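You operate a simulated robot arm through the tools that you are given. There is no shell and no other tool. Be economical: measure what you need, move in short steps, check, and stop when the job is done.

Carry out the task below with a simulated two-armed robot. There is one attempt and no reset: what you move stays moved.

Task
Take the gold shim on the blue mat on the taping bench and put it away on the bench mat. Put two of the reel clips from the top of the taping bench on the top of the inspection bench. Take the blue pick tip and put it in the inside of the size m black check tray marked check. Take the green pick tip on the shelf under the change kit bench and put it away on the bench mat. Open the press slide. The order is free. Set down upright: reel clip.

Only the result counts: the job must be done as asked and must still hold three seconds after the hand-in. Knocking over, shifting, dropping, spilling or breaking anything else fails it.

Robot
Two 7-joint arms with two-finger parallel grippers on one trunk, on a base that drives. Base frame: it is fixed to the floor where the robot stands at the start and does not move with it; the origin is under the middle of the robot, x ahead of it, y to its left, z up. Readings come in mm, degrees, newtons and seconds.
The left shoulder is at the start at [70, 133, 1176], the right one opposite. With the tool pointing down near the work surface each hand reaches from about 100 to 360 mm from the robot's upright axis, wherever it stands, measured 20 degrees to its own side. Places, roughly: bench mat [600, 1700, 900]; green pick tip [500, 1250, 500]; inside of the size M black check tray marked CHECK [-2100, -3100, 900]; press slide [-1900, -3000, 900]; top of the inspection bench [-1900, -2900, 900]. Payload 1.57 kg a hand.
The tool frame of a hand sits at the grasp point between the pads (the TCP): z along the fingers, y along the line on which they close. The tips reach 30 mm beyond it. The gripper opens to 80 mm. The fingers are 17 mm wide and 12 mm thick; the gripper's body (40 by 82 mm) begins 80 mm behind the TCP.
Orientation is that of the tool frame in the base frame, as a unit quaternion [x, y, z, w]. With the fingers straight down and closing along the base's y, the tool's x points along the base's -x, its y along +y and its z along -z.

Tools
- The arms move only by the tool play_rows. It takes "left_rows", "right_rows" or both (then of equal length, played together; a hand with none holds still); each is a list of rows, each a list of 6 numbers: the shift along the tool's x, y, z in mm, then the turn, a rotation vector about the tool's x, y, z in degrees. In form: [[x, y, z, ax, ay, az], ...]. A call has 1 to 10 rows; each row shifts and turns the commanded pose from where the row before left it, along the tool's axes as they then stand. "left_hand" and "right_hand" are, for a hand that has rows, the finger opening in mm, from 0 to 80, set as the call begins (left out, the last holds). A row lasts 0.2 s, in which the tool goes at most 50 mm and 8.6 degrees; a call with a longer step from one row to the next is refused whole, and so is a gripper value outside its range. Where a pose cannot be reached the arm comes as near as it can. A force on the tool above 40 N (or 10 N above the force at the start of the call, whichever is more), or a blocked arm, ends the call early, and 0.2 s more pass. Each finger travels about 153 mm/s and halts on what it meets, pressing with about 26 N; the grip force reading is that of the motor and also rises with nothing between the fingers. The clock runs only during rows and for 0.2 s after the last one: add rows that do not move to give the fingers time. The reply holds the time, the measured pose of the TCP, the force on the tool along the base axes, the opening and the grip force, in the units named above and with some noise, with the torque about the TCP (base axes, N m) and any sound that the robot's microphone picked up.
- Cameras (640 x 400 px; columns grow to the right, rows downward): "scene" is now at [107.1, -51.5, 1404.3]; the picture's right is [-0.55, -0.84, 0.00], its down [-0.56, 0.36, -0.75] and it looks along [0.62, -0.41, -0.66] (base axes); focal length 261 px, centre (320, 200). "left" rides on the left gripper at [72, 7, -122] in its tool frame; the picture's right is [-0.09, 1.00, 0.00], its down [-0.84, -0.08, -0.54] and it looks along [-0.54, -0.05, 0.84] (tool axes); focal length 238 px, centre (320, 200). "right" rides on the right gripper at [72, -7, -122] in its tool frame; the picture's right is [0.09, 1.00, 0.00], its down [-0.84, 0.08, -0.54] and it looks along [-0.54, 0.05, 0.84] (tool axes); focal length 238 px, centre (320, 200). There is no depth. A picture from a camera that has moved, and an enlarged one, comes with that camera's place and axes in the base frame and with its lens. The place of the scene camera against the robot may be out by one fixed shift of up to 25 mm in any direction.
- get_image(camera): a new picture of that camera. The clock stands still meanwhile.
- raise_lower(by): slides the trunk up (or, below 0, down) by that many mm; the arms and the scene camera ride with it, the base frame stays. It gives what a move gives, with no picture.
- drive_base(legs): drives the robot by 1 to 6 legs, each [ahead, left, turn to the left] in mm, mm and degrees, along the robot's own axes; the way and the turn of a leg run together, so that a leg with both is an arc; at most 1500 mm and 180 degrees a leg. The arms and the cameras ride along, it lands a little off, and it stops where it bumps. It gives what a move gives.
- aim_head(pan, tilt): turns the head with the scene camera to pan (to the left, within 86 degrees either way) and tilt (down, from -29 to 69), counted from straight ahead of the robot. It gives what a move gives.
- zoom(camera, box): a new picture of the part [left, top, right, bottom] of that camera's present view, enlarged. The clock stands still meanwhile.
- sign_off(): hands the job in; it is judged then, once.

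Work in short steps. Places have to be worked out from the pictures, the camera data and where the tool is seen: move nearer, look again, correct. Check each grasp and each placing, and mend what went wrong. You have 175 turns and 136 pictures in all, those below and enlarged ones among them. Open the grippers and draw the arms clear of the work before you hand the job in, unless the task says otherwise.

The tools are called after "Call:" as a command line: name --argument value ..., lists and objects as JSON in quotes. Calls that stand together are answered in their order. play_rows: Moves the arms, as the interface text tells. Its arguments: {"type":"object","properties":{"left_rows":{"type":"array"},"left_hand":{"type":"number"},"right_rows":{"type":"array"},"right_hand":{"type":"number"}},"required":[]} The other tools are called the same way: raise_lower (by) slides the trunk up or down; drive_base (legs) drives the base; aim_head (pan, tilt) turns the head that bears the scene camera; get_image (camera) takes a picture; zoom (camera, box) takes an enlarged picture of a part of a camera's view; sign_off () hands the job in.

At the start:

```text
time_s: 0.0
left_tool_pos: [388.0, -33.9, 1175.3]
left_tool_rot: [0.0, 1.0, 0.0, -0.001]
left_force: [0.9, 0.1, 0.6]
left_wrist_torque: [0.02, -0.03, 0.03]
left_gripper_width: 80.1
left_grip_force: 0.1
right_tool_pos: [295.8, -449.0, 1131.4]
right_tool_rot: [-0.001, 1.0, 0.001, 0.001]
right_force: [0.2, -0.2, -0.5]
right_wrist_torque: [0.02, -0.01, 0.0]
right_gripper_width: 80.1
right_grip_force: 0.0
trunk travel left (down, up): [-750.0, 190.0]
robot x, y, heading: [-1.3, 0.9, -0.0]
head pan, tilt: [-33.3, 41.6]
```

scene: 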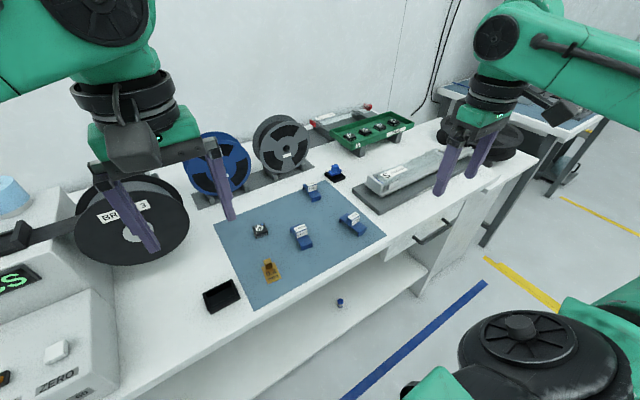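
right: 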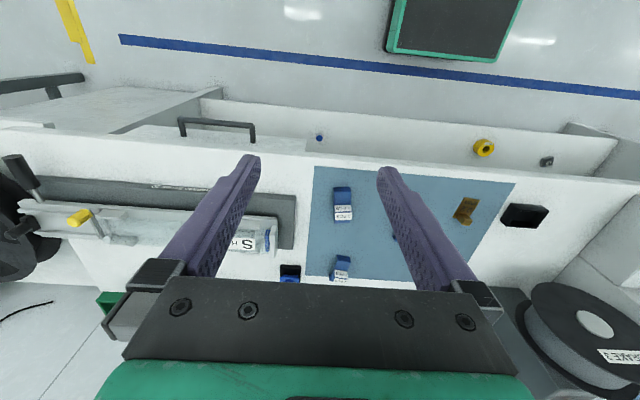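
left: 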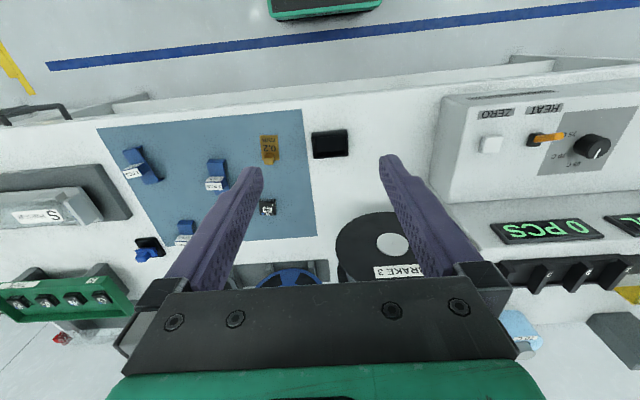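

The benchtop looks to be at about z=900, with the shim near (450,-135). I'll zoom in to identify the items.

Call:
zoom --camera "scene" --box '[200, 160, 400, 320]'

Call:
zoom --camera "scene" --box '[220, 90, 440, 220]'

Call:
zoom --camera "left" --box '[90, 100, 350, 270]'

```text
2.50 times, centred on (300, 240) of scene
camera zoom: at [107.1, -51.5, 1404.3], right [-0.55, -0.84, 0.0], down [-0.56, 0.36, -0.75], along [0.62, -0.41, -0.66], focal length 652 px, centre (370, 100)
```

zoom: 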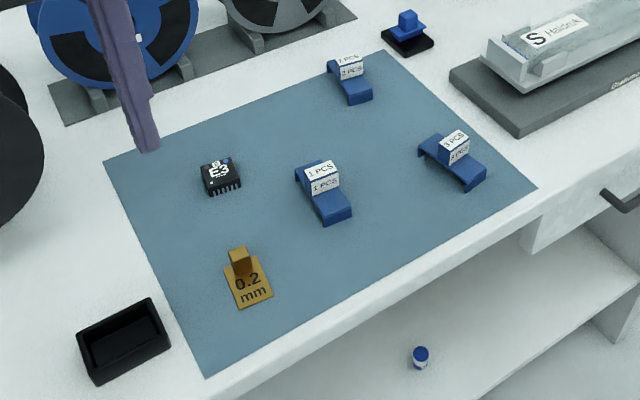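

```text
2.91 times, centred on (330, 155) of scene
camera zoom: at [107.1, -51.5, 1404.3], right [-0.55, -0.84, 0.0], down [-0.56, 0.36, -0.75], along [0.62, -0.41, -0.66], focal length 758 px, centre (291, 331)
```

zoom: 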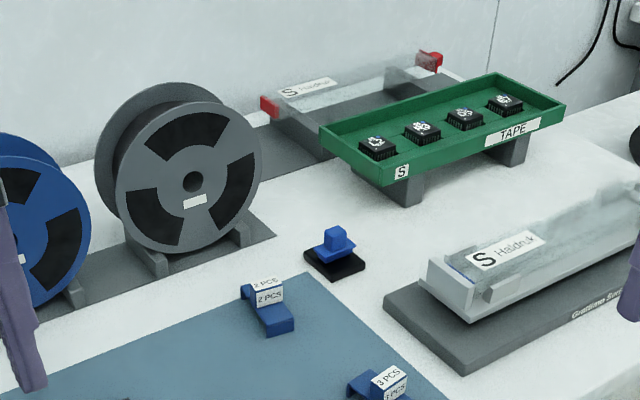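

```text
2.35 times, centred on (220, 185) of left
camera zoom: at [315.7, -29.5, 1297.6], right [0.09, 1.0, 0.0], down [0.84, -0.08, 0.54], along [0.54, -0.05, -0.84], focal length 561 px, centre (555, 235)
```

zoom: 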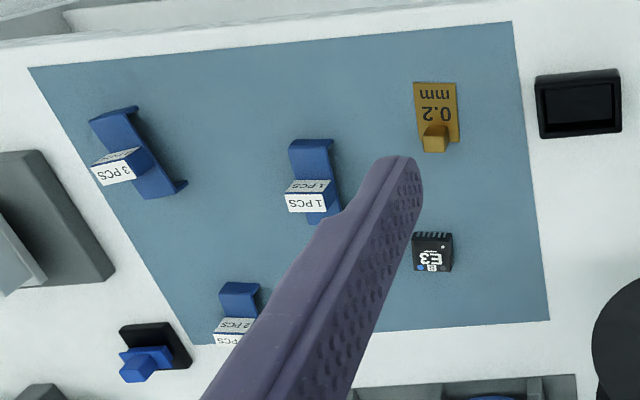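

The reel clips are the labelled blue clips and the shim has a knob. Next I look around to find the other stations.

Call:
aim_head --pan 60 --tilt 25

Call:
get_image --camera "scene"

Call:
aim_head --pan -86 --tilt 25

Call:
get_image --camera "scene"

Call:
aim_head --pan 0 --tilt 30

Call:
get_image --camera "scene"

```text
time_s: 1.7
left_tool_pos: [388.3, -35.3, 1175.7]
left_tool_rot: [0.0, 1.0, 0.0, 0.0]
left_force: [0.3, -0.5, 0.2]
left_wrist_torque: [-0.03, -0.02, -0.01]
left_gripper_width: 80.2
left_grip_force: 0.1
right_tool_pos: [296.1, -450.4, 1131.8]
right_tool_rot: [-0.001, 1.0, 0.0, 0.0]
right_force: [0.4, 0.7, -0.2]
right_wrist_torque: [-0.03, 0.01, -0.01]
right_gripper_width: 80.0
right_grip_force: 0.1
trunk travel left (down, up): [-750.0, 190.0]
robot x, y, heading: [0.7, 3.7, 0.2]
head pan, tilt: [60.0, 25.0]
```

```text
129 pictures are left
camera scene: at [83.1, 74.3, 1430.0], right [0.87, -0.5, 0.0], down [-0.21, -0.37, -0.91], along [0.45, 0.78, -0.42], focal length 261 px, centre (320, 200)
```

scene: 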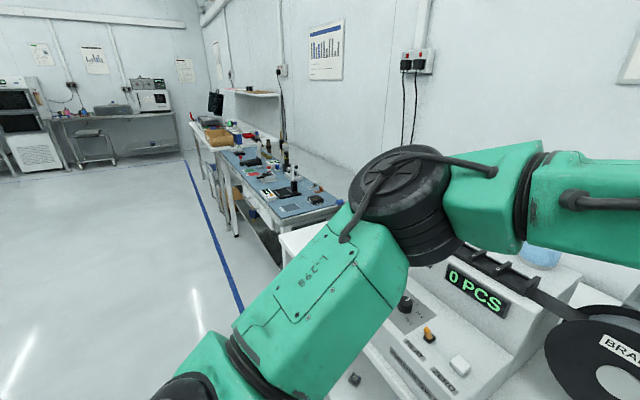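

```text
time_s: 4.0
left_tool_pos: [388.5, -34.6, 1175.8]
left_tool_rot: [0.0, 1.0, 0.0, 0.0]
left_force: [-0.7, 0.3, -0.9]
left_wrist_torque: [-0.02, 0.01, -0.02]
left_gripper_width: 79.9
left_grip_force: 0.0
right_tool_pos: [296.5, -449.2, 1130.3]
right_tool_rot: [0.0, 1.0, -0.001, 0.0]
right_force: [0.2, 0.1, 0.0]
right_wrist_torque: [-0.01, -0.03, -0.03]
right_gripper_width: 80.1
right_grip_force: 0.0
trunk travel left (down, up): [-750.0, 190.0]
robot x, y, heading: [2.5, 2.3, -0.0]
head pan, tilt: [-85.9, 25.0]
```

```text
128 pictures are left
camera scene: at [43.5, -97.3, 1430.0], right [-1.0, -0.07, 0.0], down [-0.03, 0.42, -0.91], along [0.06, -0.9, -0.42], focal length 261 px, centre (320, 200)
```

scene: 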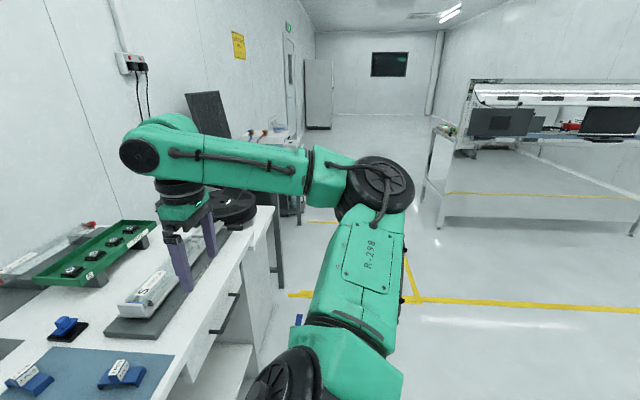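

```text
time_s: 5.6
left_tool_pos: [387.9, -35.2, 1176.2]
left_tool_rot: [-0.001, 1.0, 0.0, 0.0]
left_force: [-0.3, 0.4, 0.5]
left_wrist_torque: [0.0, 0.02, 0.01]
left_gripper_width: 80.1
left_grip_force: 0.0
right_tool_pos: [296.1, -449.0, 1130.4]
right_tool_rot: [0.0, 1.0, 0.0, 0.0]
right_force: [0.0, 0.4, 0.2]
right_wrist_torque: [0.03, 0.0, 0.02]
right_gripper_width: 79.8
right_grip_force: 0.0
trunk travel left (down, up): [-750.0, 190.0]
robot x, y, heading: [-1.1, -2.0, 0.2]
head pan, tilt: [0.0, 30.0]
```

```text
127 pictures are left
camera scene: at [127.4, -5.5, 1422.1], right [0.0, -1.0, 0.0], down [-0.5, 0.0, -0.87], along [0.87, 0.0, -0.5], focal length 261 px, centre (320, 200)
```

scene: 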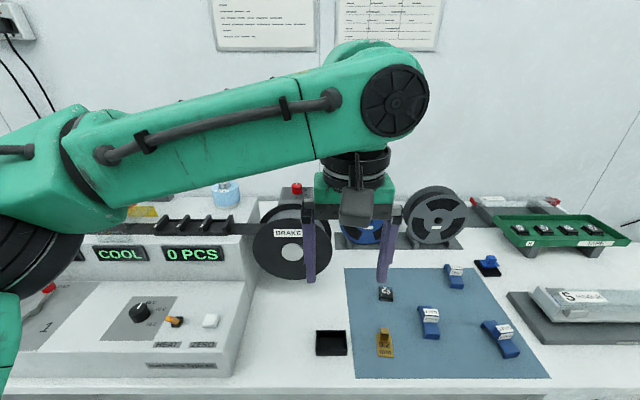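

Now the small items on the lower shelf, seen from the right hand camera.

Call:
zoom --camera "right" --box '[280, 110, 360, 160]'

Call:
zoom --camera "right" --box '[450, 110, 610, 210]'

Call:
aim_head --pan -20 --tilt 69

Call:
get_image --camera "scene"

```text
8.00 times, centred on (320, 135) of right
camera zoom: at [223.7, -456.4, 1254.4], right [-0.09, 1.0, 0.0], down [0.84, 0.08, 0.54], along [0.54, 0.05, -0.84], focal length 1907 px, centre (320, 720)
```

zoom: 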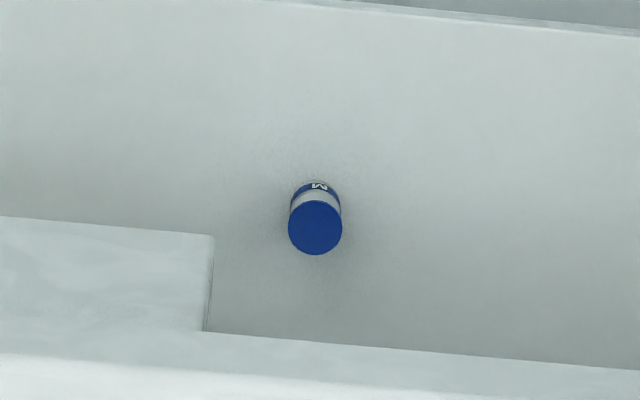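

```text
4.00 times, centred on (530, 160) of right
camera zoom: at [223.7, -456.4, 1254.4], right [-0.09, 1.0, 0.0], down [0.84, 0.08, 0.54], along [0.54, 0.05, -0.84], focal length 953 px, centre (-520, 360)
```

zoom: 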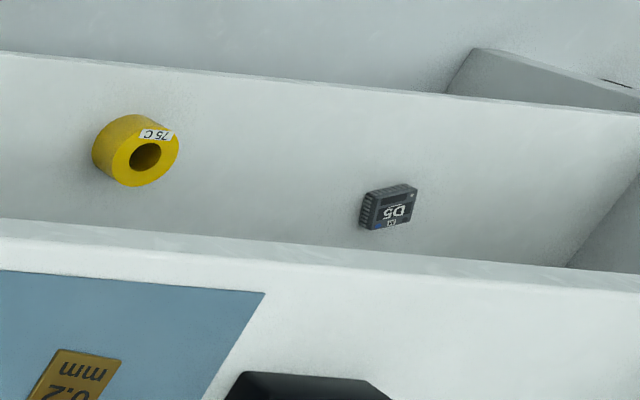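

```text
time_s: 6.6
left_tool_pos: [388.2, -35.1, 1176.7]
left_tool_rot: [0.0, 1.0, 0.0, 0.0]
left_force: [0.7, -0.9, 0.3]
left_wrist_torque: [0.01, 0.0, 0.0]
left_gripper_width: 80.0
left_grip_force: 0.1
right_tool_pos: [296.0, -449.5, 1131.5]
right_tool_rot: [-0.001, 1.0, 0.0, 0.0]
right_force: [0.3, 0.3, 0.1]
right_wrist_torque: [0.01, -0.01, 0.02]
right_gripper_width: 79.9
right_grip_force: 0.0
trunk travel left (down, up): [-750.0, 190.0]
robot x, y, heading: [-1.0, 0.7, 0.3]
head pan, tilt: [-20.0, 68.8]
```

```text
124 pictures are left
camera scene: at [89.6, -24.5, 1370.6], right [-0.34, -0.94, 0.0], down [-0.88, 0.32, -0.36], along [0.34, -0.12, -0.93], focal length 261 px, centre (320, 200)
```

scene: 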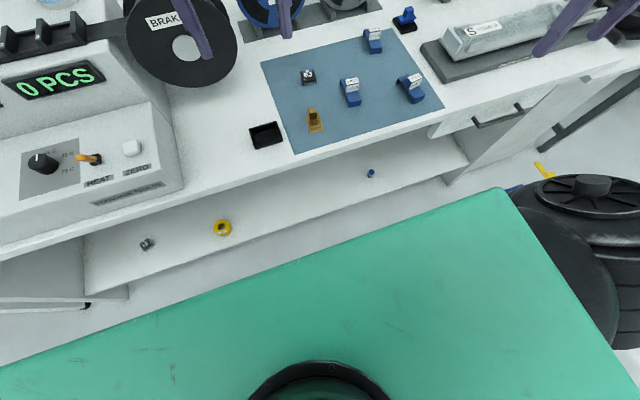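

The blue "M" tip is on a low shelf, near (540,-430,280), and I'll handle it later. First is the shim: I move the left hand above its knob, near (470,-132).

Call:
play_rows --left_rows '[[-20, -24, 35, 0, 0, 0], [-20, -24, 35, 0, 0, 0], [-20, -24, 35, 0, 0, 0], [-20, -24, 35, 0, 0, 0], [0, 0, 0, 0, 0, 0]]' --left_hand 60

Call:
get_image --camera "left"

```text
time_s: 7.8
left_tool_pos: [468.3, -128.9, 1033.7]
left_tool_rot: [0.0, 1.0, 0.0, 0.0]
left_force: [-0.5, 0.8, -0.6]
left_wrist_torque: [-0.04, 0.02, 0.04]
left_gripper_width: 59.9
left_grip_force: 0.0
right_tool_pos: [295.7, -448.0, 1131.8]
right_tool_rot: [-0.001, 1.0, 0.0, 0.001]
right_force: [-0.2, 0.5, 0.0]
right_wrist_torque: [-0.04, 0.0, -0.01]
right_gripper_width: 80.2
right_grip_force: 0.2
trunk travel left (down, up): [-750.0, 190.0]
robot x, y, heading: [-1.4, 0.7, 0.0]
head pan, tilt: [-20.0, 68.8]
```

```text
123 pictures are left
camera left: at [396.1, -123.5, 1155.9], right [0.09, 1.0, 0.0], down [0.84, -0.08, 0.54], along [0.54, -0.05, -0.84], focal length 238 px, centre (320, 200)
```

left: 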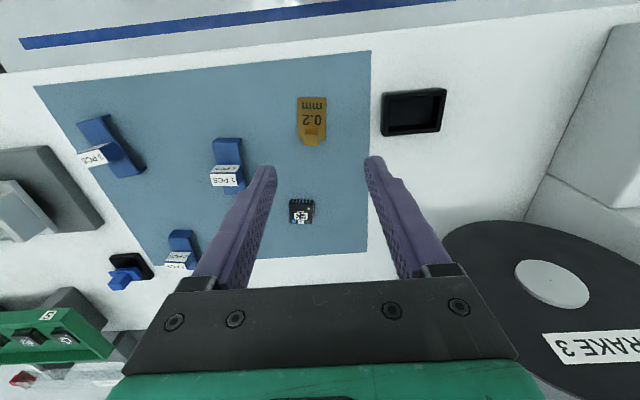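

Triangulating puts the knob near (484,-141) at about z=881. I descend partway and re-check.

Call:
play_rows --left_rows '[[-8, -6, 37, 0, 0, 0], [-8, -6, 37, 0, 0, 0], [0, 0, 0, 0, 0, 0]]'

Call:
get_image --camera "left"

```text
time_s: 8.6
left_tool_pos: [485.9, -141.8, 961.5]
left_tool_rot: [0.0, 1.0, -0.001, 0.0]
left_force: [-0.1, 0.5, 0.6]
left_wrist_torque: [-0.01, -0.04, 0.02]
left_gripper_width: 59.8
left_grip_force: 0.0
right_tool_pos: [296.2, -448.7, 1132.7]
right_tool_rot: [-0.001, 1.0, 0.0, 0.0]
right_force: [-0.1, -0.3, -0.5]
right_wrist_torque: [-0.03, 0.0, -0.03]
right_gripper_width: 80.0
right_grip_force: 0.0
trunk travel left (down, up): [-750.0, 190.0]
robot x, y, heading: [2.5, -1.7, -0.2]
head pan, tilt: [-20.0, 68.8]
```

```text
122 pictures are left
camera left: at [414.6, -135.9, 1083.3], right [0.09, 1.0, 0.0], down [0.84, -0.08, 0.54], along [0.54, -0.05, -0.84], focal length 238 px, centre (320, 200)
```

left: 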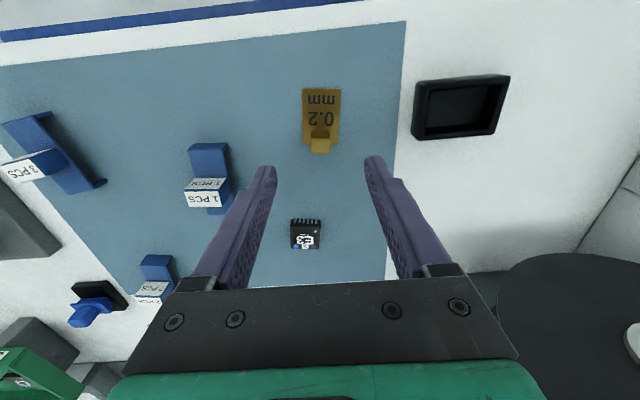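

The knob is nicely centred, with its top near z=880 and the mat near 860. I descend to TCP 908 and look.

Call:
play_rows --left_rows '[[1, 0, 27, 0, 0, 0], [1, 0, 26, 0, 0, 0], [0, 0, 0, 0, 0, 0]]'

Call:
get_image --camera "left"

```text
time_s: 9.4
left_tool_pos: [483.2, -142.9, 908.7]
left_tool_rot: [0.0, 1.0, 0.0, 0.001]
left_force: [-0.2, -0.1, 0.3]
left_wrist_torque: [-0.04, -0.04, 0.05]
left_gripper_width: 59.9
left_grip_force: 0.1
right_tool_pos: [295.6, -449.8, 1132.6]
right_tool_rot: [-0.002, 1.0, 0.0, 0.0]
right_force: [-0.3, -0.2, -0.2]
right_wrist_torque: [0.03, 0.0, -0.02]
right_gripper_width: 79.9
right_grip_force: 0.0
trunk travel left (down, up): [-750.0, 190.0]
robot x, y, heading: [-3.5, 1.7, 0.1]
head pan, tilt: [-20.0, 68.8]
```

```text
121 pictures are left
camera left: at [411.4, -137.5, 1029.8], right [0.09, 1.0, 0.0], down [0.84, -0.08, 0.54], along [0.54, -0.05, -0.84], focal length 238 px, centre (320, 200)
```

left: 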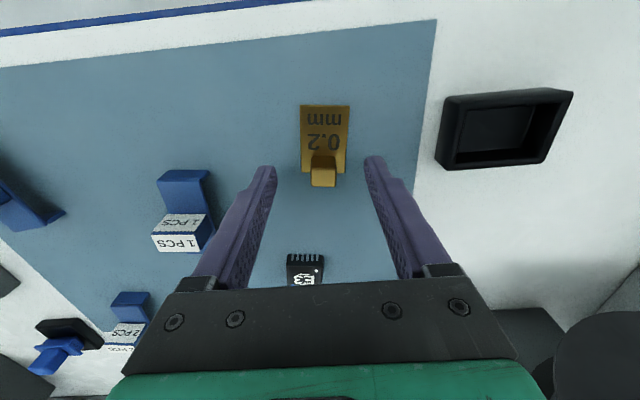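

The fingertips are level with the knob top. I go down 14 mm and close.

Call:
play_rows --left_rows '[[0, 0, 7, 0, 0, 0], [0, 0, 7, 0, 0, 0], [0, 0, 0, 0, 0, 0]]'

Call:
get_image --camera "left"

```text
time_s: 10.2
left_tool_pos: [483.7, -141.8, 894.3]
left_tool_rot: [0.001, 1.0, 0.0, -0.001]
left_force: [0.2, 0.5, -0.2]
left_wrist_torque: [0.0, 0.0, 0.0]
left_gripper_width: 60.0
left_grip_force: 0.2
right_tool_pos: [295.6, -449.0, 1131.6]
right_tool_rot: [-0.001, 1.0, 0.0, -0.001]
right_force: [0.2, -0.5, -0.8]
right_wrist_torque: [0.04, -0.03, 0.01]
right_gripper_width: 80.2
right_grip_force: 0.1
trunk travel left (down, up): [-750.0, 190.0]
robot x, y, heading: [1.2, -0.5, 0.2]
head pan, tilt: [-20.0, 68.8]
```

```text
120 pictures are left
camera left: at [410.2, -137.0, 1016.5], right [0.09, 1.0, 0.0], down [0.84, -0.08, 0.54], along [0.54, -0.05, -0.84], focal length 238 px, centre (320, 200)
```

left: 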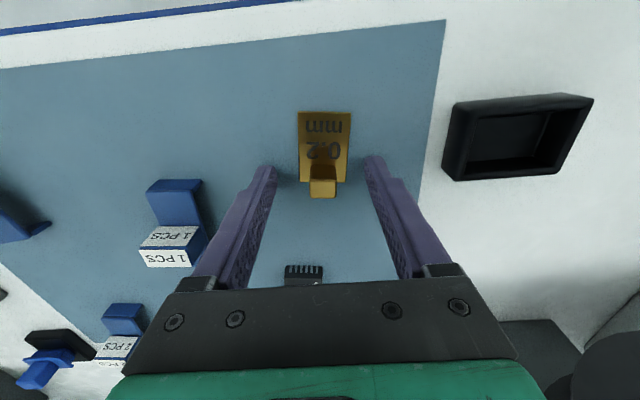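

Shadows meet the tips, so the fingers are near the mat and level with the knob. I close and lift.

Call:
play_rows --left_rows '[[0, 0, 0, 0, 0, 0], [0, 0, 0, 0, 0, 0], [0, 0, 0, 0, 0, 0]]' --left_hand 0

Call:
play_rows --left_rows '[[0, 0, -30, 0, 0, 0], [0, 0, -40, 0, 0, 0], [0, 0, -40, 0, 0, 0]]'

Call:
get_image --camera "left"

```text
time_s: 11.0
left_tool_pos: [482.5, -141.6, 894.8]
left_tool_rot: [0.0, 1.0, 0.0, 0.0]
left_force: [-0.1, 0.3, 0.1]
left_wrist_torque: [0.0, 0.0, -0.01]
left_gripper_width: 17.1
left_grip_force: 26.4
right_tool_pos: [296.5, -448.3, 1131.3]
right_tool_rot: [0.0, 1.0, 0.0, 0.0]
right_force: [0.8, -0.7, 0.6]
right_wrist_torque: [0.0, 0.01, -0.01]
right_gripper_width: 80.1
right_grip_force: 0.1
trunk travel left (down, up): [-750.0, 190.0]
robot x, y, heading: [1.1, 2.9, 0.0]
head pan, tilt: [-20.0, 68.8]
```

```text
time_s: 11.8
left_tool_pos: [483.4, -142.4, 1004.1]
left_tool_rot: [-0.001, 1.0, 0.0, 0.0]
left_force: [0.1, -0.5, 1.3]
left_wrist_torque: [0.0, 0.0, 0.01]
left_gripper_width: 16.7
left_grip_force: 26.7
right_tool_pos: [295.4, -449.5, 1132.0]
right_tool_rot: [-0.001, 1.0, 0.0, 0.0]
right_force: [-0.1, 0.3, 0.5]
right_wrist_torque: [0.0, 0.01, 0.01]
right_gripper_width: 80.0
right_grip_force: 0.0
trunk travel left (down, up): [-750.0, 190.0]
robot x, y, heading: [-1.5, 0.2, 0.3]
head pan, tilt: [-20.0, 68.8]
```

```text
119 pictures are left
camera left: at [410.3, -136.7, 1126.5], right [0.09, 1.0, 0.0], down [0.84, -0.08, 0.54], along [0.54, -0.05, -0.84], focal length 238 px, centre (320, 200)
```

left: 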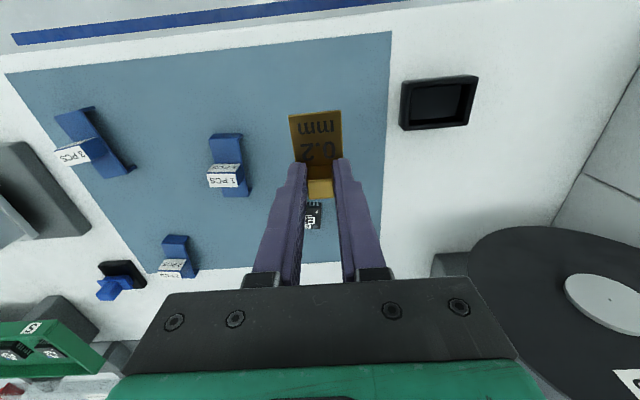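

The shim is held. I raise the hand, back off and drive left to the change kit bench.

Call:
play_rows --left_rows '[[0, 0, -40, 0, 0, 0], [0, 0, -40, 0, 0, 0], [0, 0, -40, 0, 0, 0]]'

Call:
drive_base --legs '[[-400, 0, 0], [0, 1250, 0]]'

Call:
aim_head --pan 0 --tilt 40

Call:
get_image --camera "scene"

```text
time_s: 12.6
left_tool_pos: [480.1, -132.0, 1109.3]
left_tool_rot: [0.0, 1.0, -0.001, 0.0]
left_force: [-0.5, 0.3, 0.2]
left_wrist_torque: [0.01, 0.0, -0.01]
left_gripper_width: 17.0
left_grip_force: 26.1
left hand out of reach, approached as far as the arm can: row 2, 3
right_tool_pos: [296.7, -448.5, 1132.3]
right_tool_rot: [-0.001, 1.0, 0.0, 0.0]
right_force: [-0.2, -0.1, -0.5]
right_wrist_torque: [0.02, -0.01, -0.01]
right_gripper_width: 79.9
right_grip_force: 0.0
trunk travel left (down, up): [-750.0, 190.0]
robot x, y, heading: [-3.4, -2.6, -0.1]
head pan, tilt: [-20.0, 68.8]
```

```text
time_s: 21.1
left_tool_pos: [102.0, 1125.0, 1108.8]
left_tool_rot: [0.015, 1.0, 0.0, 0.0]
left_force: [0.9, -0.5, -0.2]
left_wrist_torque: [0.0, 0.0, 0.02]
left_gripper_width: 16.8
left_grip_force: 25.9
right_tool_pos: [-90.7, 813.0, 1132.1]
right_tool_rot: [0.015, 1.0, 0.0, 0.0]
right_force: [0.0, 0.3, -0.3]
right_wrist_torque: [-0.03, 0.0, 0.01]
right_gripper_width: 80.0
right_grip_force: 0.1
trunk travel left (down, up): [-750.0, 190.0]
robot x, y, heading: [-370.7, 1269.4, -1.5]
head pan, tilt: [-20.0, 68.8]
```

```text
time_s: 22.0
left_tool_pos: [103.9, 1125.9, 1108.6]
left_tool_rot: [0.015, 1.0, 0.0, 0.0]
left_force: [-0.7, 0.2, 0.0]
left_wrist_torque: [-0.02, 0.0, 0.05]
left_gripper_width: 16.7
left_grip_force: 25.3
right_tool_pos: [-91.0, 813.6, 1132.0]
right_tool_rot: [0.014, 1.0, 0.0, 0.0]
right_force: [-0.1, -0.5, 0.2]
right_wrist_torque: [0.02, 0.01, 0.0]
right_gripper_width: 80.1
right_grip_force: 0.1
trunk travel left (down, up): [-750.0, 190.0]
robot x, y, heading: [-375.6, 1272.8, -1.6]
head pan, tilt: [0.0, 40.0]
```

```text
118 pictures are left
camera scene: at [-250.9, 1261.8, 1406.6], right [-0.03, -1.0, 0.0], down [-0.64, 0.02, -0.77], along [0.77, -0.02, -0.64], focal length 261 px, centre (320, 200)
```

scene: 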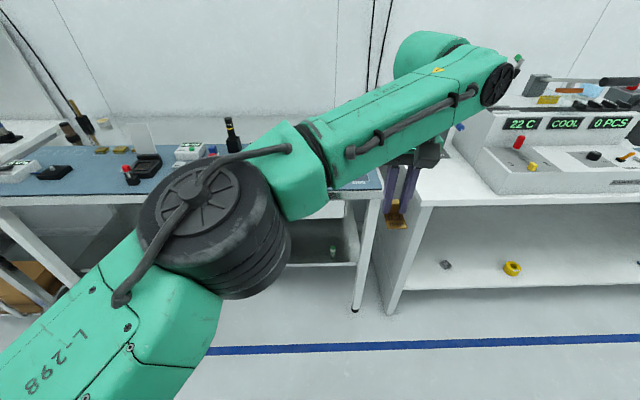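

The green tip sits on the under-shelf, near (495,1190,500). I drive further left so the left arm is over the mat area, and look again.

Call:
drive_base --legs '[[0, 330, 1.5]]'

Call:
aim_head --pan -30 --tilt 45

Call:
get_image --camera "scene"

Call:
get_image --camera "left"

```text
time_s: 24.2
left_tool_pos: [111.9, 1467.8, 1108.5]
left_tool_rot: [0.001, 1.0, 0.0, -0.001]
left_force: [0.3, 0.0, 0.0]
left_wrist_torque: [0.01, 0.0, 0.0]
left_gripper_width: 16.5
left_grip_force: 26.6
right_tool_pos: [-71.8, 1150.5, 1131.0]
right_tool_rot: [-0.001, 1.0, 0.001, 0.0]
right_force: [0.2, 0.1, 0.3]
right_wrist_torque: [0.03, 0.0, -0.03]
right_gripper_width: 80.1
right_grip_force: 0.2
trunk travel left (down, up): [-750.0, 190.0]
robot x, y, heading: [-367.8, 1602.0, 0.1]
head pan, tilt: [0.0, 40.0]
```

```text
time_s: 25.2
left_tool_pos: [113.2, 1467.5, 1108.1]
left_tool_rot: [-0.001, 1.0, 0.001, 0.0]
left_force: [-0.3, -0.8, -0.1]
left_wrist_torque: [0.01, 0.01, 0.01]
left_gripper_width: 16.8
left_grip_force: 25.9
right_tool_pos: [-71.6, 1151.5, 1130.9]
right_tool_rot: [-0.001, 1.0, 0.0, 0.0]
right_force: [0.1, 0.3, 0.2]
right_wrist_torque: [0.02, -0.05, 0.0]
right_gripper_width: 80.0
right_grip_force: 0.1
trunk travel left (down, up): [-750.0, 190.0]
robot x, y, heading: [-371.6, 1601.4, -0.3]
head pan, tilt: [-30.0, 45.0]
```

```text
117 pictures are left
camera scene: at [-260.5, 1554.1, 1399.5], right [-0.5, -0.87, 0.0], down [-0.61, 0.35, -0.71], along [0.61, -0.35, -0.71], focal length 261 px, centre (320, 200)
```

scene: 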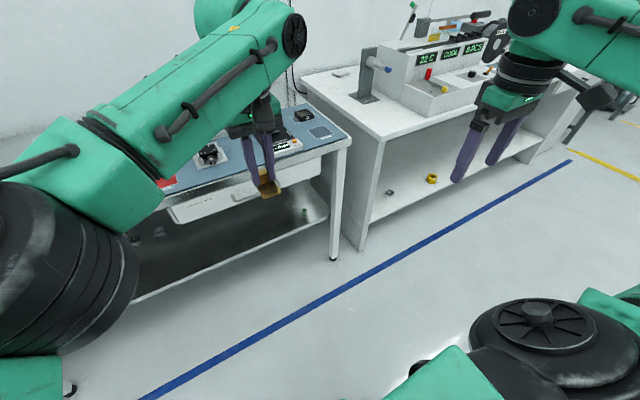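

```text
116 pictures are left
camera left: at [39.4, 1473.9, 1230.7], right [0.09, 1.0, 0.0], down [0.84, -0.08, 0.54], along [0.54, -0.05, -0.84], focal length 238 px, centre (320, 200)
```

left: 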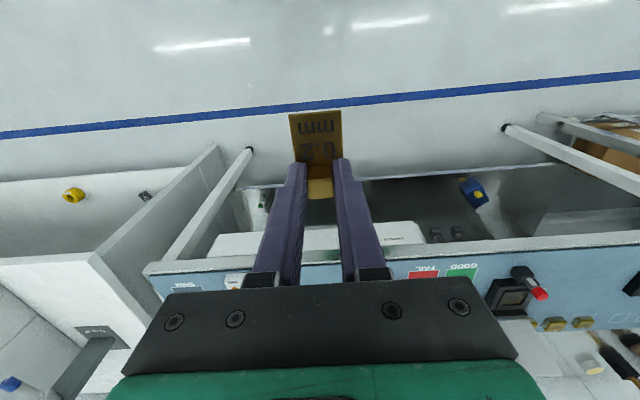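

Green tip is around (484,1217,500). Driving ahead 300 brings the left camera over the mat to choose a free spot.

Call:
drive_base --legs '[[300, 0, 0]]'

Call:
aim_head --pan 25 --tilt 40

Call:
get_image --camera "scene"

Call:
get_image --camera "left"

Call:
get_image --camera "right"

```text
time_s: 27.2
left_tool_pos: [409.1, 1469.3, 1109.4]
left_tool_rot: [-0.001, 1.0, 0.0, 0.001]
left_force: [-0.2, 0.3, -0.3]
left_wrist_torque: [-0.03, 0.02, 0.02]
left_gripper_width: 16.8
left_grip_force: 26.1
right_tool_pos: [227.2, 1152.9, 1132.0]
right_tool_rot: [-0.001, 1.0, 0.0, 0.001]
right_force: [0.4, 0.2, -0.8]
right_wrist_torque: [0.03, 0.01, 0.01]
right_gripper_width: 80.1
right_grip_force: 0.1
trunk travel left (down, up): [-750.0, 190.0]
robot x, y, heading: [-65.4, 1598.2, 0.1]
head pan, tilt: [-30.0, 45.0]
```

```text
time_s: 28.4
left_tool_pos: [410.8, 1470.1, 1108.8]
left_tool_rot: [-0.001, 1.0, 0.0, 0.0]
left_force: [-1.2, -0.1, -0.2]
left_wrist_torque: [0.02, 0.02, 0.02]
left_gripper_width: 16.9
left_grip_force: 25.7
right_tool_pos: [228.7, 1151.9, 1132.8]
right_tool_rot: [-0.001, 1.0, 0.0, 0.001]
right_force: [-0.7, -0.4, 0.3]
right_wrist_torque: [-0.01, 0.02, 0.01]
right_gripper_width: 79.9
right_grip_force: 0.0
trunk travel left (down, up): [-750.0, 190.0]
robot x, y, heading: [-67.6, 1604.6, -0.0]
head pan, tilt: [25.0, 40.0]
```

```text
115 pictures are left
camera scene: at [45.1, 1631.2, 1406.7], right [0.42, -0.91, 0.0], down [-0.58, -0.27, -0.77], along [0.69, 0.32, -0.64], focal length 261 px, centre (320, 200)
```

scene: 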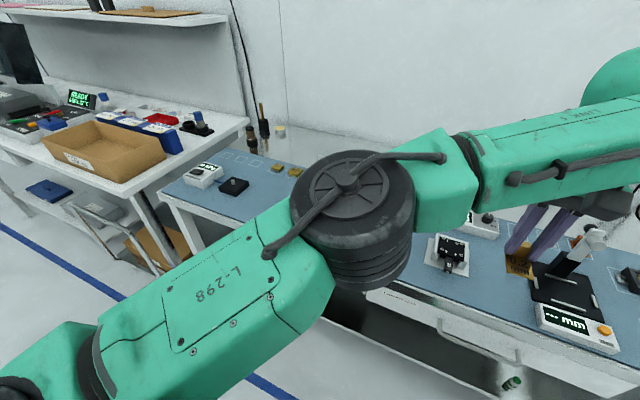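

```text
114 pictures are left
camera left: at [338.6, 1474.8, 1230.7], right [0.09, 1.0, 0.0], down [0.84, -0.08, 0.54], along [0.54, -0.05, -0.84], focal length 238 px, centre (320, 200)
```

left: 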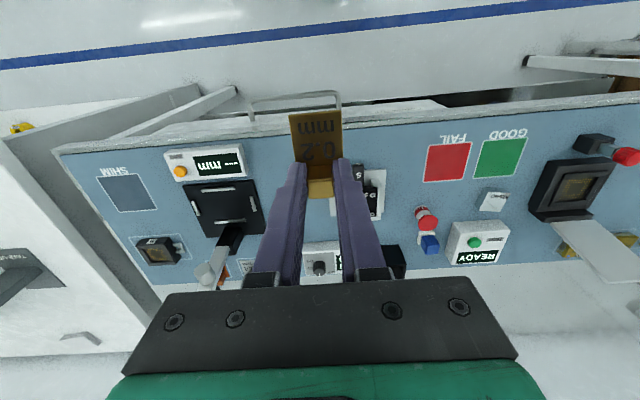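

```text
113 pictures are left
camera right: at [155.6, 1144.5, 1254.4], right [-0.09, 1.0, 0.0], down [0.84, 0.08, 0.54], along [0.54, 0.05, -0.84], focal length 238 px, centre (320, 200)
```

right: 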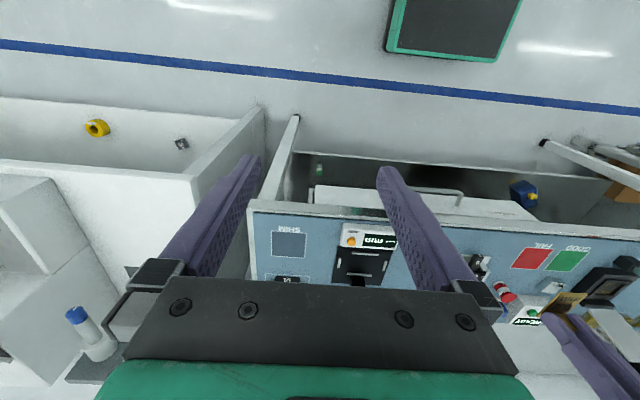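

The mat has marked places, including a "SHIM" square, so "put away" likely means those. I zoom in on the outlines.

Call:
zoom --camera "scene" --box '[160, 120, 320, 220]'

Call:
zoom --camera "left" --box '[60, 120, 300, 290]'

Call:
zoom --camera "left" --box '[340, 120, 640, 290]'

```text
4.00 times, centred on (240, 170) of scene
camera zoom: at [45.1, 1631.2, 1406.7], right [0.42, -0.91, 0.0], down [-0.58, -0.27, -0.77], along [0.69, 0.32, -0.64], focal length 1042 px, centre (640, 320)
```

zoom: 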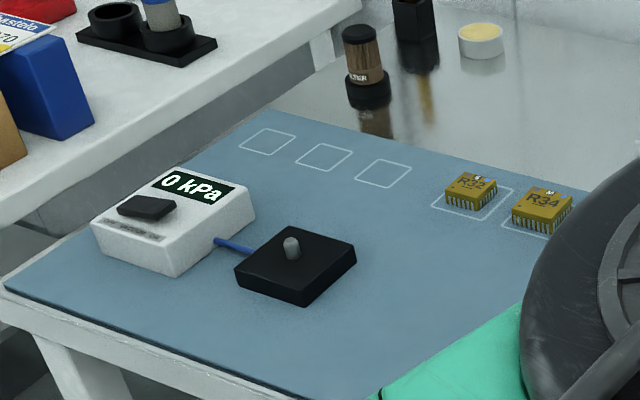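

```text
2.35 times, centred on (180, 205) of left
camera zoom: at [338.6, 1474.8, 1230.7], right [0.09, 1.0, 0.0], down [0.84, -0.08, 0.54], along [0.54, -0.05, -0.84], focal length 561 px, centre (649, 188)
```

zoom: 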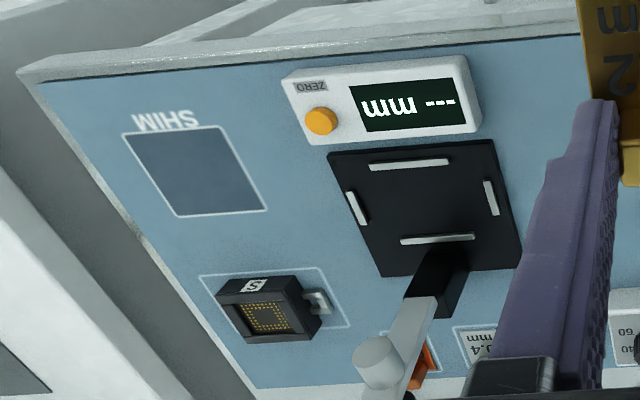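

```text
2.13 times, centred on (490, 205) of left
camera zoom: at [338.6, 1474.8, 1230.7], right [0.09, 1.0, 0.0], down [0.84, -0.08, 0.54], along [0.54, -0.05, -0.84], focal length 508 px, centre (-43, 189)
```

zoom: 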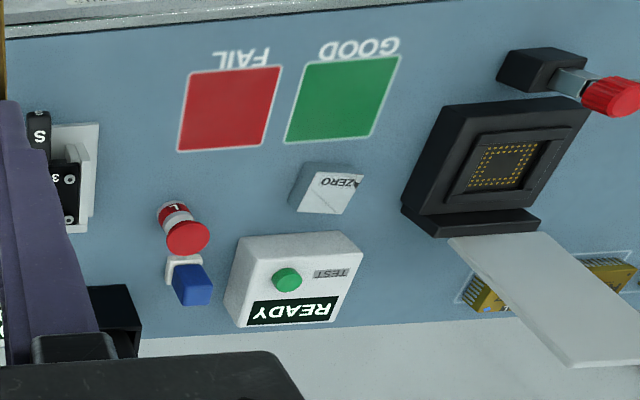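

The mat is at z≈871, with the SHIM square centred near (526,1114). I drive so the left hand comes over it.

Call:
drive_base --legs '[[0, -350, 0], [80, 0, 0]]'

Call:
get_image --camera "left"

```text
time_s: 31.4
left_tool_pos: [489.4, 1114.0, 1110.9]
left_tool_rot: [-0.002, 1.0, 0.0, 0.002]
left_force: [-0.1, -0.1, 0.0]
left_wrist_torque: [0.01, -0.02, -0.04]
left_gripper_width: 17.0
left_grip_force: 26.3
right_tool_pos: [308.1, 796.3, 1132.8]
right_tool_rot: [-0.002, 1.0, -0.001, 0.002]
right_force: [0.1, 0.4, 0.7]
right_wrist_torque: [-0.02, -0.03, -0.03]
right_gripper_width: 79.9
right_grip_force: 0.0
trunk travel left (down, up): [-750.0, 190.0]
robot x, y, heading: [9.8, 1244.3, 0.2]
head pan, tilt: [25.0, 40.0]
```

```text
109 pictures are left
camera left: at [416.9, 1119.2, 1232.1], right [0.09, 1.0, 0.0], down [0.83, -0.07, 0.55], along [0.54, -0.05, -0.84], focal length 238 px, centre (320, 200)
```

left: 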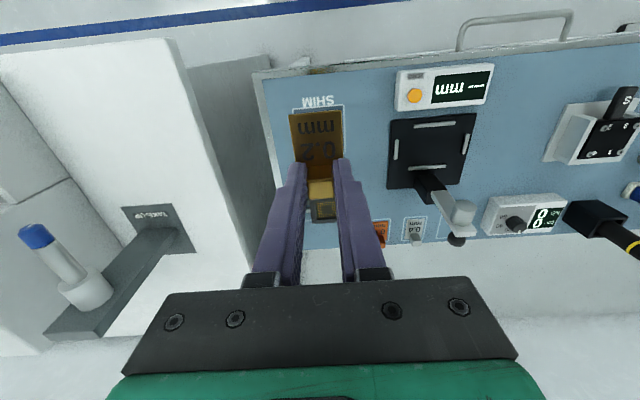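

The outline is just ahead of the hand. I move 54 mm forward and down to z≈990, then check.

Call:
play_rows --left_rows '[[-27, 0, 10, 0, 0, 0], [-27, 0, 30, 0, 0, 0], [0, 0, 40, 0, 0, 0], [0, 0, 40, 0, 0, 0], [0, 0, 0, 0, 0, 0]]'

Call:
get_image --camera "left"

```text
time_s: 32.6
left_tool_pos: [504.9, 1126.9, 998.1]
left_tool_rot: [-0.002, 1.0, 0.0, 0.001]
left_force: [1.0, 0.2, -0.3]
left_wrist_torque: [-0.03, -0.02, 0.0]
left_gripper_width: 16.8
left_grip_force: 25.9
left hand out of reach, approached as far as the arm can: row 1, 2
right_tool_pos: [309.5, 795.5, 1131.7]
right_tool_rot: [-0.002, 1.0, 0.0, 0.0]
right_force: [0.4, -0.1, 0.0]
right_wrist_torque: [-0.01, 0.0, -0.01]
right_gripper_width: 79.9
right_grip_force: 0.1
trunk travel left (down, up): [-750.0, 190.0]
robot x, y, heading: [15.4, 1243.3, 0.3]
head pan, tilt: [25.0, 40.0]
```

```text
108 pictures are left
camera left: at [432.3, 1132.9, 1119.9], right [0.09, 1.0, 0.0], down [0.84, -0.07, 0.54], along [0.54, -0.05, -0.84], focal length 238 px, centre (320, 200)
```

left: 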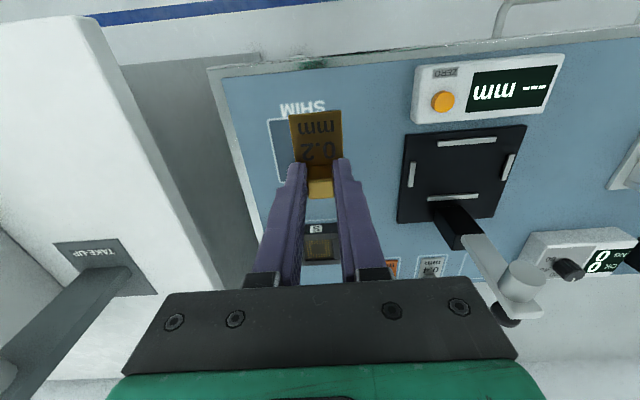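

Square centre is about (525,1110). I shift 38 mm forward, 16 mm right and descend to 925.

Call:
play_rows --left_rows '[[-19, -8, 20, 0, 0, 0], [-19, -8, 25, 0, 0, 0], [0, 0, 28, 0, 0, 0], [0, 0, 0, 0, 0, 0]]'

Call:
get_image --camera "left"

```text
time_s: 33.6
left_tool_pos: [524.6, 1122.9, 942.4]
left_tool_rot: [-0.002, 1.0, -0.001, 0.0]
left_force: [-0.8, -0.5, -0.5]
left_wrist_torque: [0.0, 0.03, -0.01]
left_gripper_width: 16.8
left_grip_force: 26.1
left hand out of reach, approached as far as the arm can: row 2
right_tool_pos: [310.3, 795.3, 1131.3]
right_tool_rot: [-0.003, 1.0, 0.0, 0.0]
right_force: [-0.8, 0.3, -0.6]
right_wrist_torque: [0.03, 0.02, 0.01]
right_gripper_width: 80.0
right_grip_force: 0.2
trunk travel left (down, up): [-750.0, 190.0]
robot x, y, heading: [12.0, 1244.8, 0.2]
head pan, tilt: [25.0, 40.0]
```

```text
107 pictures are left
camera left: at [451.6, 1128.0, 1064.0], right [0.09, 1.0, 0.0], down [0.84, -0.07, 0.54], along [0.54, -0.05, -0.84], focal length 238 px, centre (320, 200)
```

left: 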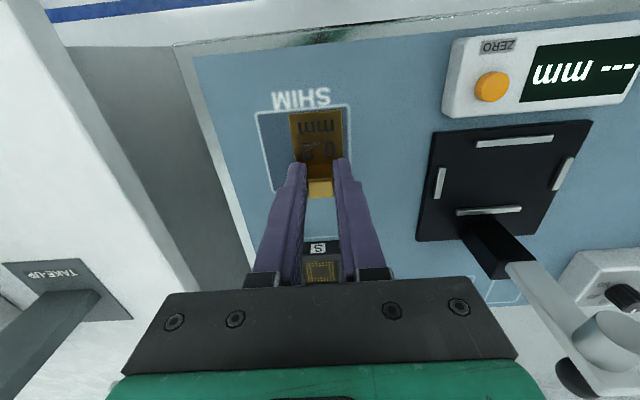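

The arm is at its reach limit, so I nudge the base 18 ahead and 13 right.

Call:
drive_base --legs '[[18, -13, 0]]'

Call:
play_rows --left_rows '[[0, 0, 10, 0, 0, 0], [0, 0, 10, 0, 0, 0], [0, 0, 0, 0, 0, 0]]'

Call:
get_image --camera "left"

```text
time_s: 34.4
left_tool_pos: [539.2, 1111.9, 944.4]
left_tool_rot: [-0.002, 1.0, -0.002, 0.003]
left_force: [-0.6, -0.1, -0.7]
left_wrist_torque: [-0.02, -0.05, -0.02]
left_gripper_width: 16.8
left_grip_force: 25.7
right_tool_pos: [324.7, 785.6, 1134.8]
right_tool_rot: [-0.003, 1.0, -0.002, 0.002]
right_force: [0.3, 0.2, 1.0]
right_wrist_torque: [-0.03, -0.05, 0.0]
right_gripper_width: 79.7
right_grip_force: 0.1
trunk travel left (down, up): [-750.0, 190.0]
robot x, y, heading: [29.3, 1232.7, 0.3]
head pan, tilt: [25.0, 40.0]
```

```text
time_s: 35.2
left_tool_pos: [542.2, 1109.8, 921.7]
left_tool_rot: [-0.003, 1.0, -0.002, 0.001]
left_force: [0.0, 0.0, 0.3]
left_wrist_torque: [0.0, -0.02, -0.03]
left_gripper_width: 16.8
left_grip_force: 25.4
right_tool_pos: [328.4, 782.8, 1131.8]
right_tool_rot: [-0.003, 1.0, 0.0, -0.001]
right_force: [0.8, -1.0, 0.8]
right_wrist_torque: [-0.01, 0.02, -0.02]
right_gripper_width: 80.1
right_grip_force: 0.2
trunk travel left (down, up): [-750.0, 190.0]
robot x, y, heading: [30.2, 1230.1, 0.5]
head pan, tilt: [25.0, 40.0]
```

```text
106 pictures are left
camera left: at [469.5, 1115.4, 1043.3], right [0.09, 1.0, 0.0], down [0.84, -0.07, 0.54], along [0.54, -0.05, -0.84], focal length 238 px, centre (320, 200)
```

left: 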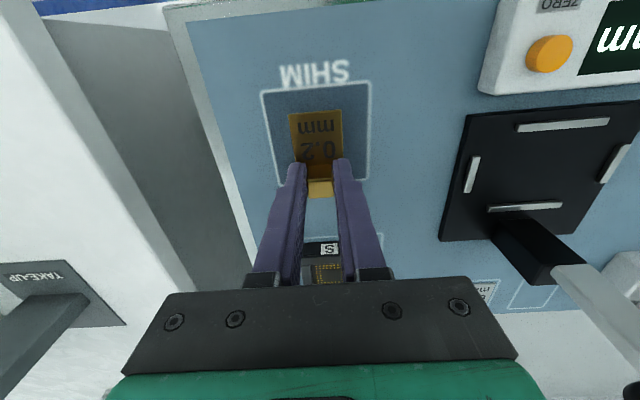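

Shim is over the square. I lower slowly to contact.

Call:
play_rows --left_rows '[[0, 0, 7, 0, 0, 0], [0, 0, 5, 0, 0, 0], [0, 0, 3, 0, 0, 0], [0, 0, 0, 0, 0, 0]]'

Call:
zoom --camera "left" --box '[220, 60, 420, 220]'

```text
time_s: 36.2
left_tool_pos: [541.7, 1115.4, 907.7]
left_tool_rot: [-0.002, 1.0, 0.0, 0.0]
left_force: [-0.2, 1.1, -0.1]
left_wrist_torque: [0.01, 0.01, 0.0]
left_gripper_width: 16.6
left_grip_force: 26.2
left hand out of reach, approached as far as the arm can: row 2
right_tool_pos: [328.8, 783.1, 1132.0]
right_tool_rot: [-0.003, 1.0, 0.0, 0.0]
right_force: [0.2, 0.3, -0.1]
right_wrist_torque: [-0.01, -0.02, 0.01]
right_gripper_width: 79.7
right_grip_force: 0.0
trunk travel left (down, up): [-750.0, 190.0]
robot x, y, heading: [30.4, 1229.1, 0.1]
head pan, tilt: [25.0, 40.0]
```

```text
2.50 times, centred on (320, 140) of left
camera zoom: at [469.7, 1119.2, 1029.0], right [0.09, 1.0, 0.0], down [0.84, -0.07, 0.54], along [0.54, -0.05, -0.84], focal length 596 px, centre (320, 350)
```

zoom: 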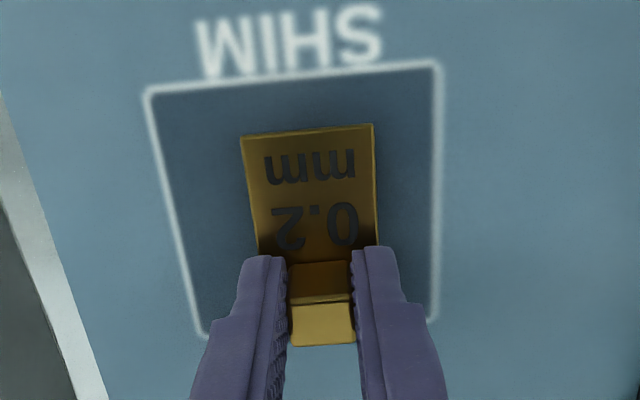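

Well inside the outline. A few tiny steps down to feel the contact.

Call:
play_rows --left_rows '[[0, 0, 1.5, 0, 0, 0], [0, 0, 1, 0, 0, 0], [0, 0, 0, 0, 0, 0]]'

```text
time_s: 37.0
left_tool_pos: [541.4, 1114.0, 905.0]
left_tool_rot: [-0.003, 1.0, 0.0, 0.001]
left_force: [-0.4, 0.0, -0.8]
left_wrist_torque: [0.0, -0.03, 0.0]
left_gripper_width: 16.9
left_grip_force: 25.6
right_tool_pos: [328.8, 783.4, 1132.7]
right_tool_rot: [-0.002, 1.0, 0.0, -0.001]
right_force: [-0.4, 0.1, 0.2]
right_wrist_torque: [0.02, 0.0, 0.01]
right_gripper_width: 79.9
right_grip_force: 0.1
trunk travel left (down, up): [-750.0, 190.0]
robot x, y, heading: [29.3, 1232.2, 0.1]
head pan, tilt: [25.0, 40.0]
```

Call:
play_rows --left_rows '[[0, 0, 1, 0, 0, 0], [0, 0, 1, 0, 0, 0], [0, 0, 1, 0, 0, 0], [0, 0, 0, 0, 0, 0]]'

```text
time_s: 38.0
left_tool_pos: [541.8, 1115.6, 902.1]
left_tool_rot: [-0.002, 1.0, 0.0, 0.001]
left_force: [0.4, 0.1, -0.7]
left_wrist_torque: [0.0, 0.01, 0.0]
left_gripper_width: 16.8
left_grip_force: 26.1
right_tool_pos: [328.7, 782.9, 1132.2]
right_tool_rot: [-0.002, 1.0, -0.001, -0.001]
right_force: [0.1, 0.0, 0.0]
right_wrist_torque: [-0.01, 0.0, 0.03]
right_gripper_width: 80.1
right_grip_force: 0.1
trunk travel left (down, up): [-750.0, 190.0]
robot x, y, heading: [28.6, 1227.7, 0.2]
head pan, tilt: [25.0, 40.0]
```

No contact yet, so I continue in 1 mm steps.

Call:
play_rows --left_rows '[[0, 0, 1, 0, 0, 0], [0, 0, 1, 0, 0, 0], [0, 0, 1, 0, 0, 0], [0, 0, 1, 0, 0, 0], [0, 0, 0, 0, 0, 0]]'

Call:
zoom --camera "left" --box '[220, 60, 420, 220]'

```text
time_s: 39.2
left_tool_pos: [540.2, 1114.1, 898.7]
left_tool_rot: [-0.002, 1.0, -0.001, 0.002]
left_force: [-0.7, -0.8, 1.9]
left_wrist_torque: [-0.01, 0.07, -0.01]
left_gripper_width: 16.6
left_grip_force: 26.3
right_tool_pos: [328.3, 782.7, 1131.8]
right_tool_rot: [-0.003, 1.0, 0.0, 0.0]
right_force: [0.1, -0.3, -1.2]
right_wrist_torque: [0.03, 0.01, -0.02]
right_gripper_width: 79.8
right_grip_force: 0.1
trunk travel left (down, up): [-750.0, 190.0]
robot x, y, heading: [31.1, 1232.4, 0.3]
head pan, tilt: [25.0, 40.0]
```

```text
2.50 times, centred on (320, 140) of left
camera zoom: at [468.8, 1119.8, 1020.1], right [0.09, 1.0, 0.0], down [0.84, -0.07, 0.54], along [0.54, -0.05, -0.84], focal length 596 px, centre (320, 350)
```

zoom: 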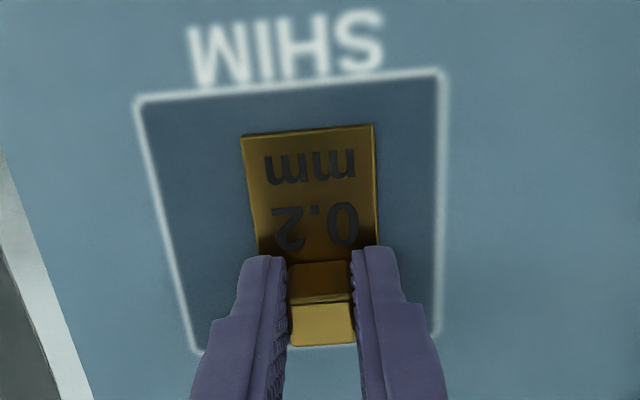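

Contact is starting. Two more small steps.

Call:
play_rows --left_rows '[[0, 0, 1, 0, 0, 0], [0, 0, 0.7, 0, 0, 0], [0, 0, 0, 0, 0, 0]]'

```text
time_s: 40.0
left_tool_pos: [541.4, 1115.5, 897.0]
left_tool_rot: [-0.001, 1.0, 0.0, 0.004]
left_force: [5.0, -1.2, 18.1]
left_wrist_torque: [-0.05, -0.01, -0.04]
left_gripper_width: 16.8
left_grip_force: 26.1
right_tool_pos: [325.8, 783.2, 1132.2]
right_tool_rot: [-0.002, 1.0, -0.002, 0.001]
right_force: [-0.7, -0.2, 0.4]
right_wrist_torque: [-0.03, 0.0, 0.01]
right_gripper_width: 79.9
right_grip_force: 0.0
trunk travel left (down, up): [-750.0, 190.0]
robot x, y, heading: [28.5, 1232.3, 0.5]
head pan, tilt: [25.0, 40.0]
```

Firm contact. I open moderately and retreat straight up.

Call:
play_rows --left_rows '[[0, 0, -1, 0, 0, 0], [0, 0, 0, 0, 0, 0], [0, 0, -30, 0, 0, 0], [0, 0, -40, 0, 0, 0], [0, 0, -40, 0, 0, 0], [0, 0, -30, 0, 0, 0]]' --left_hand 50

Call:
get_image --camera "left"

```text
time_s: 41.4
left_tool_pos: [540.1, 1117.3, 1037.4]
left_tool_rot: [-0.002, 1.0, 0.0, 0.001]
left_force: [-0.2, -0.7, 0.5]
left_wrist_torque: [0.0, -0.01, -0.01]
left_gripper_width: 50.1
left_grip_force: 0.0
right_tool_pos: [327.7, 783.1, 1131.8]
right_tool_rot: [-0.002, 1.0, 0.0, 0.001]
right_force: [1.2, 0.4, -0.6]
right_wrist_torque: [0.01, -0.03, -0.01]
right_gripper_width: 80.0
right_grip_force: 0.1
trunk travel left (down, up): [-750.0, 190.0]
robot x, y, heading: [26.1, 1233.8, 0.3]
head pan, tilt: [25.0, 40.0]
```

```text
103 pictures are left
camera left: at [468.3, 1121.7, 1158.5], right [0.09, 1.0, 0.0], down [0.84, -0.07, 0.54], along [0.54, -0.05, -0.84], focal length 238 px, centre (320, 200)
```

left: 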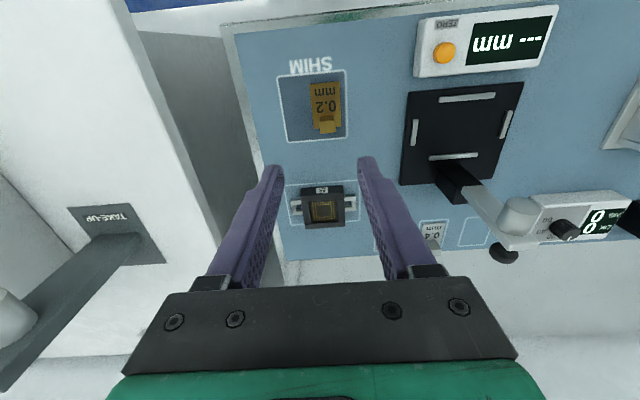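

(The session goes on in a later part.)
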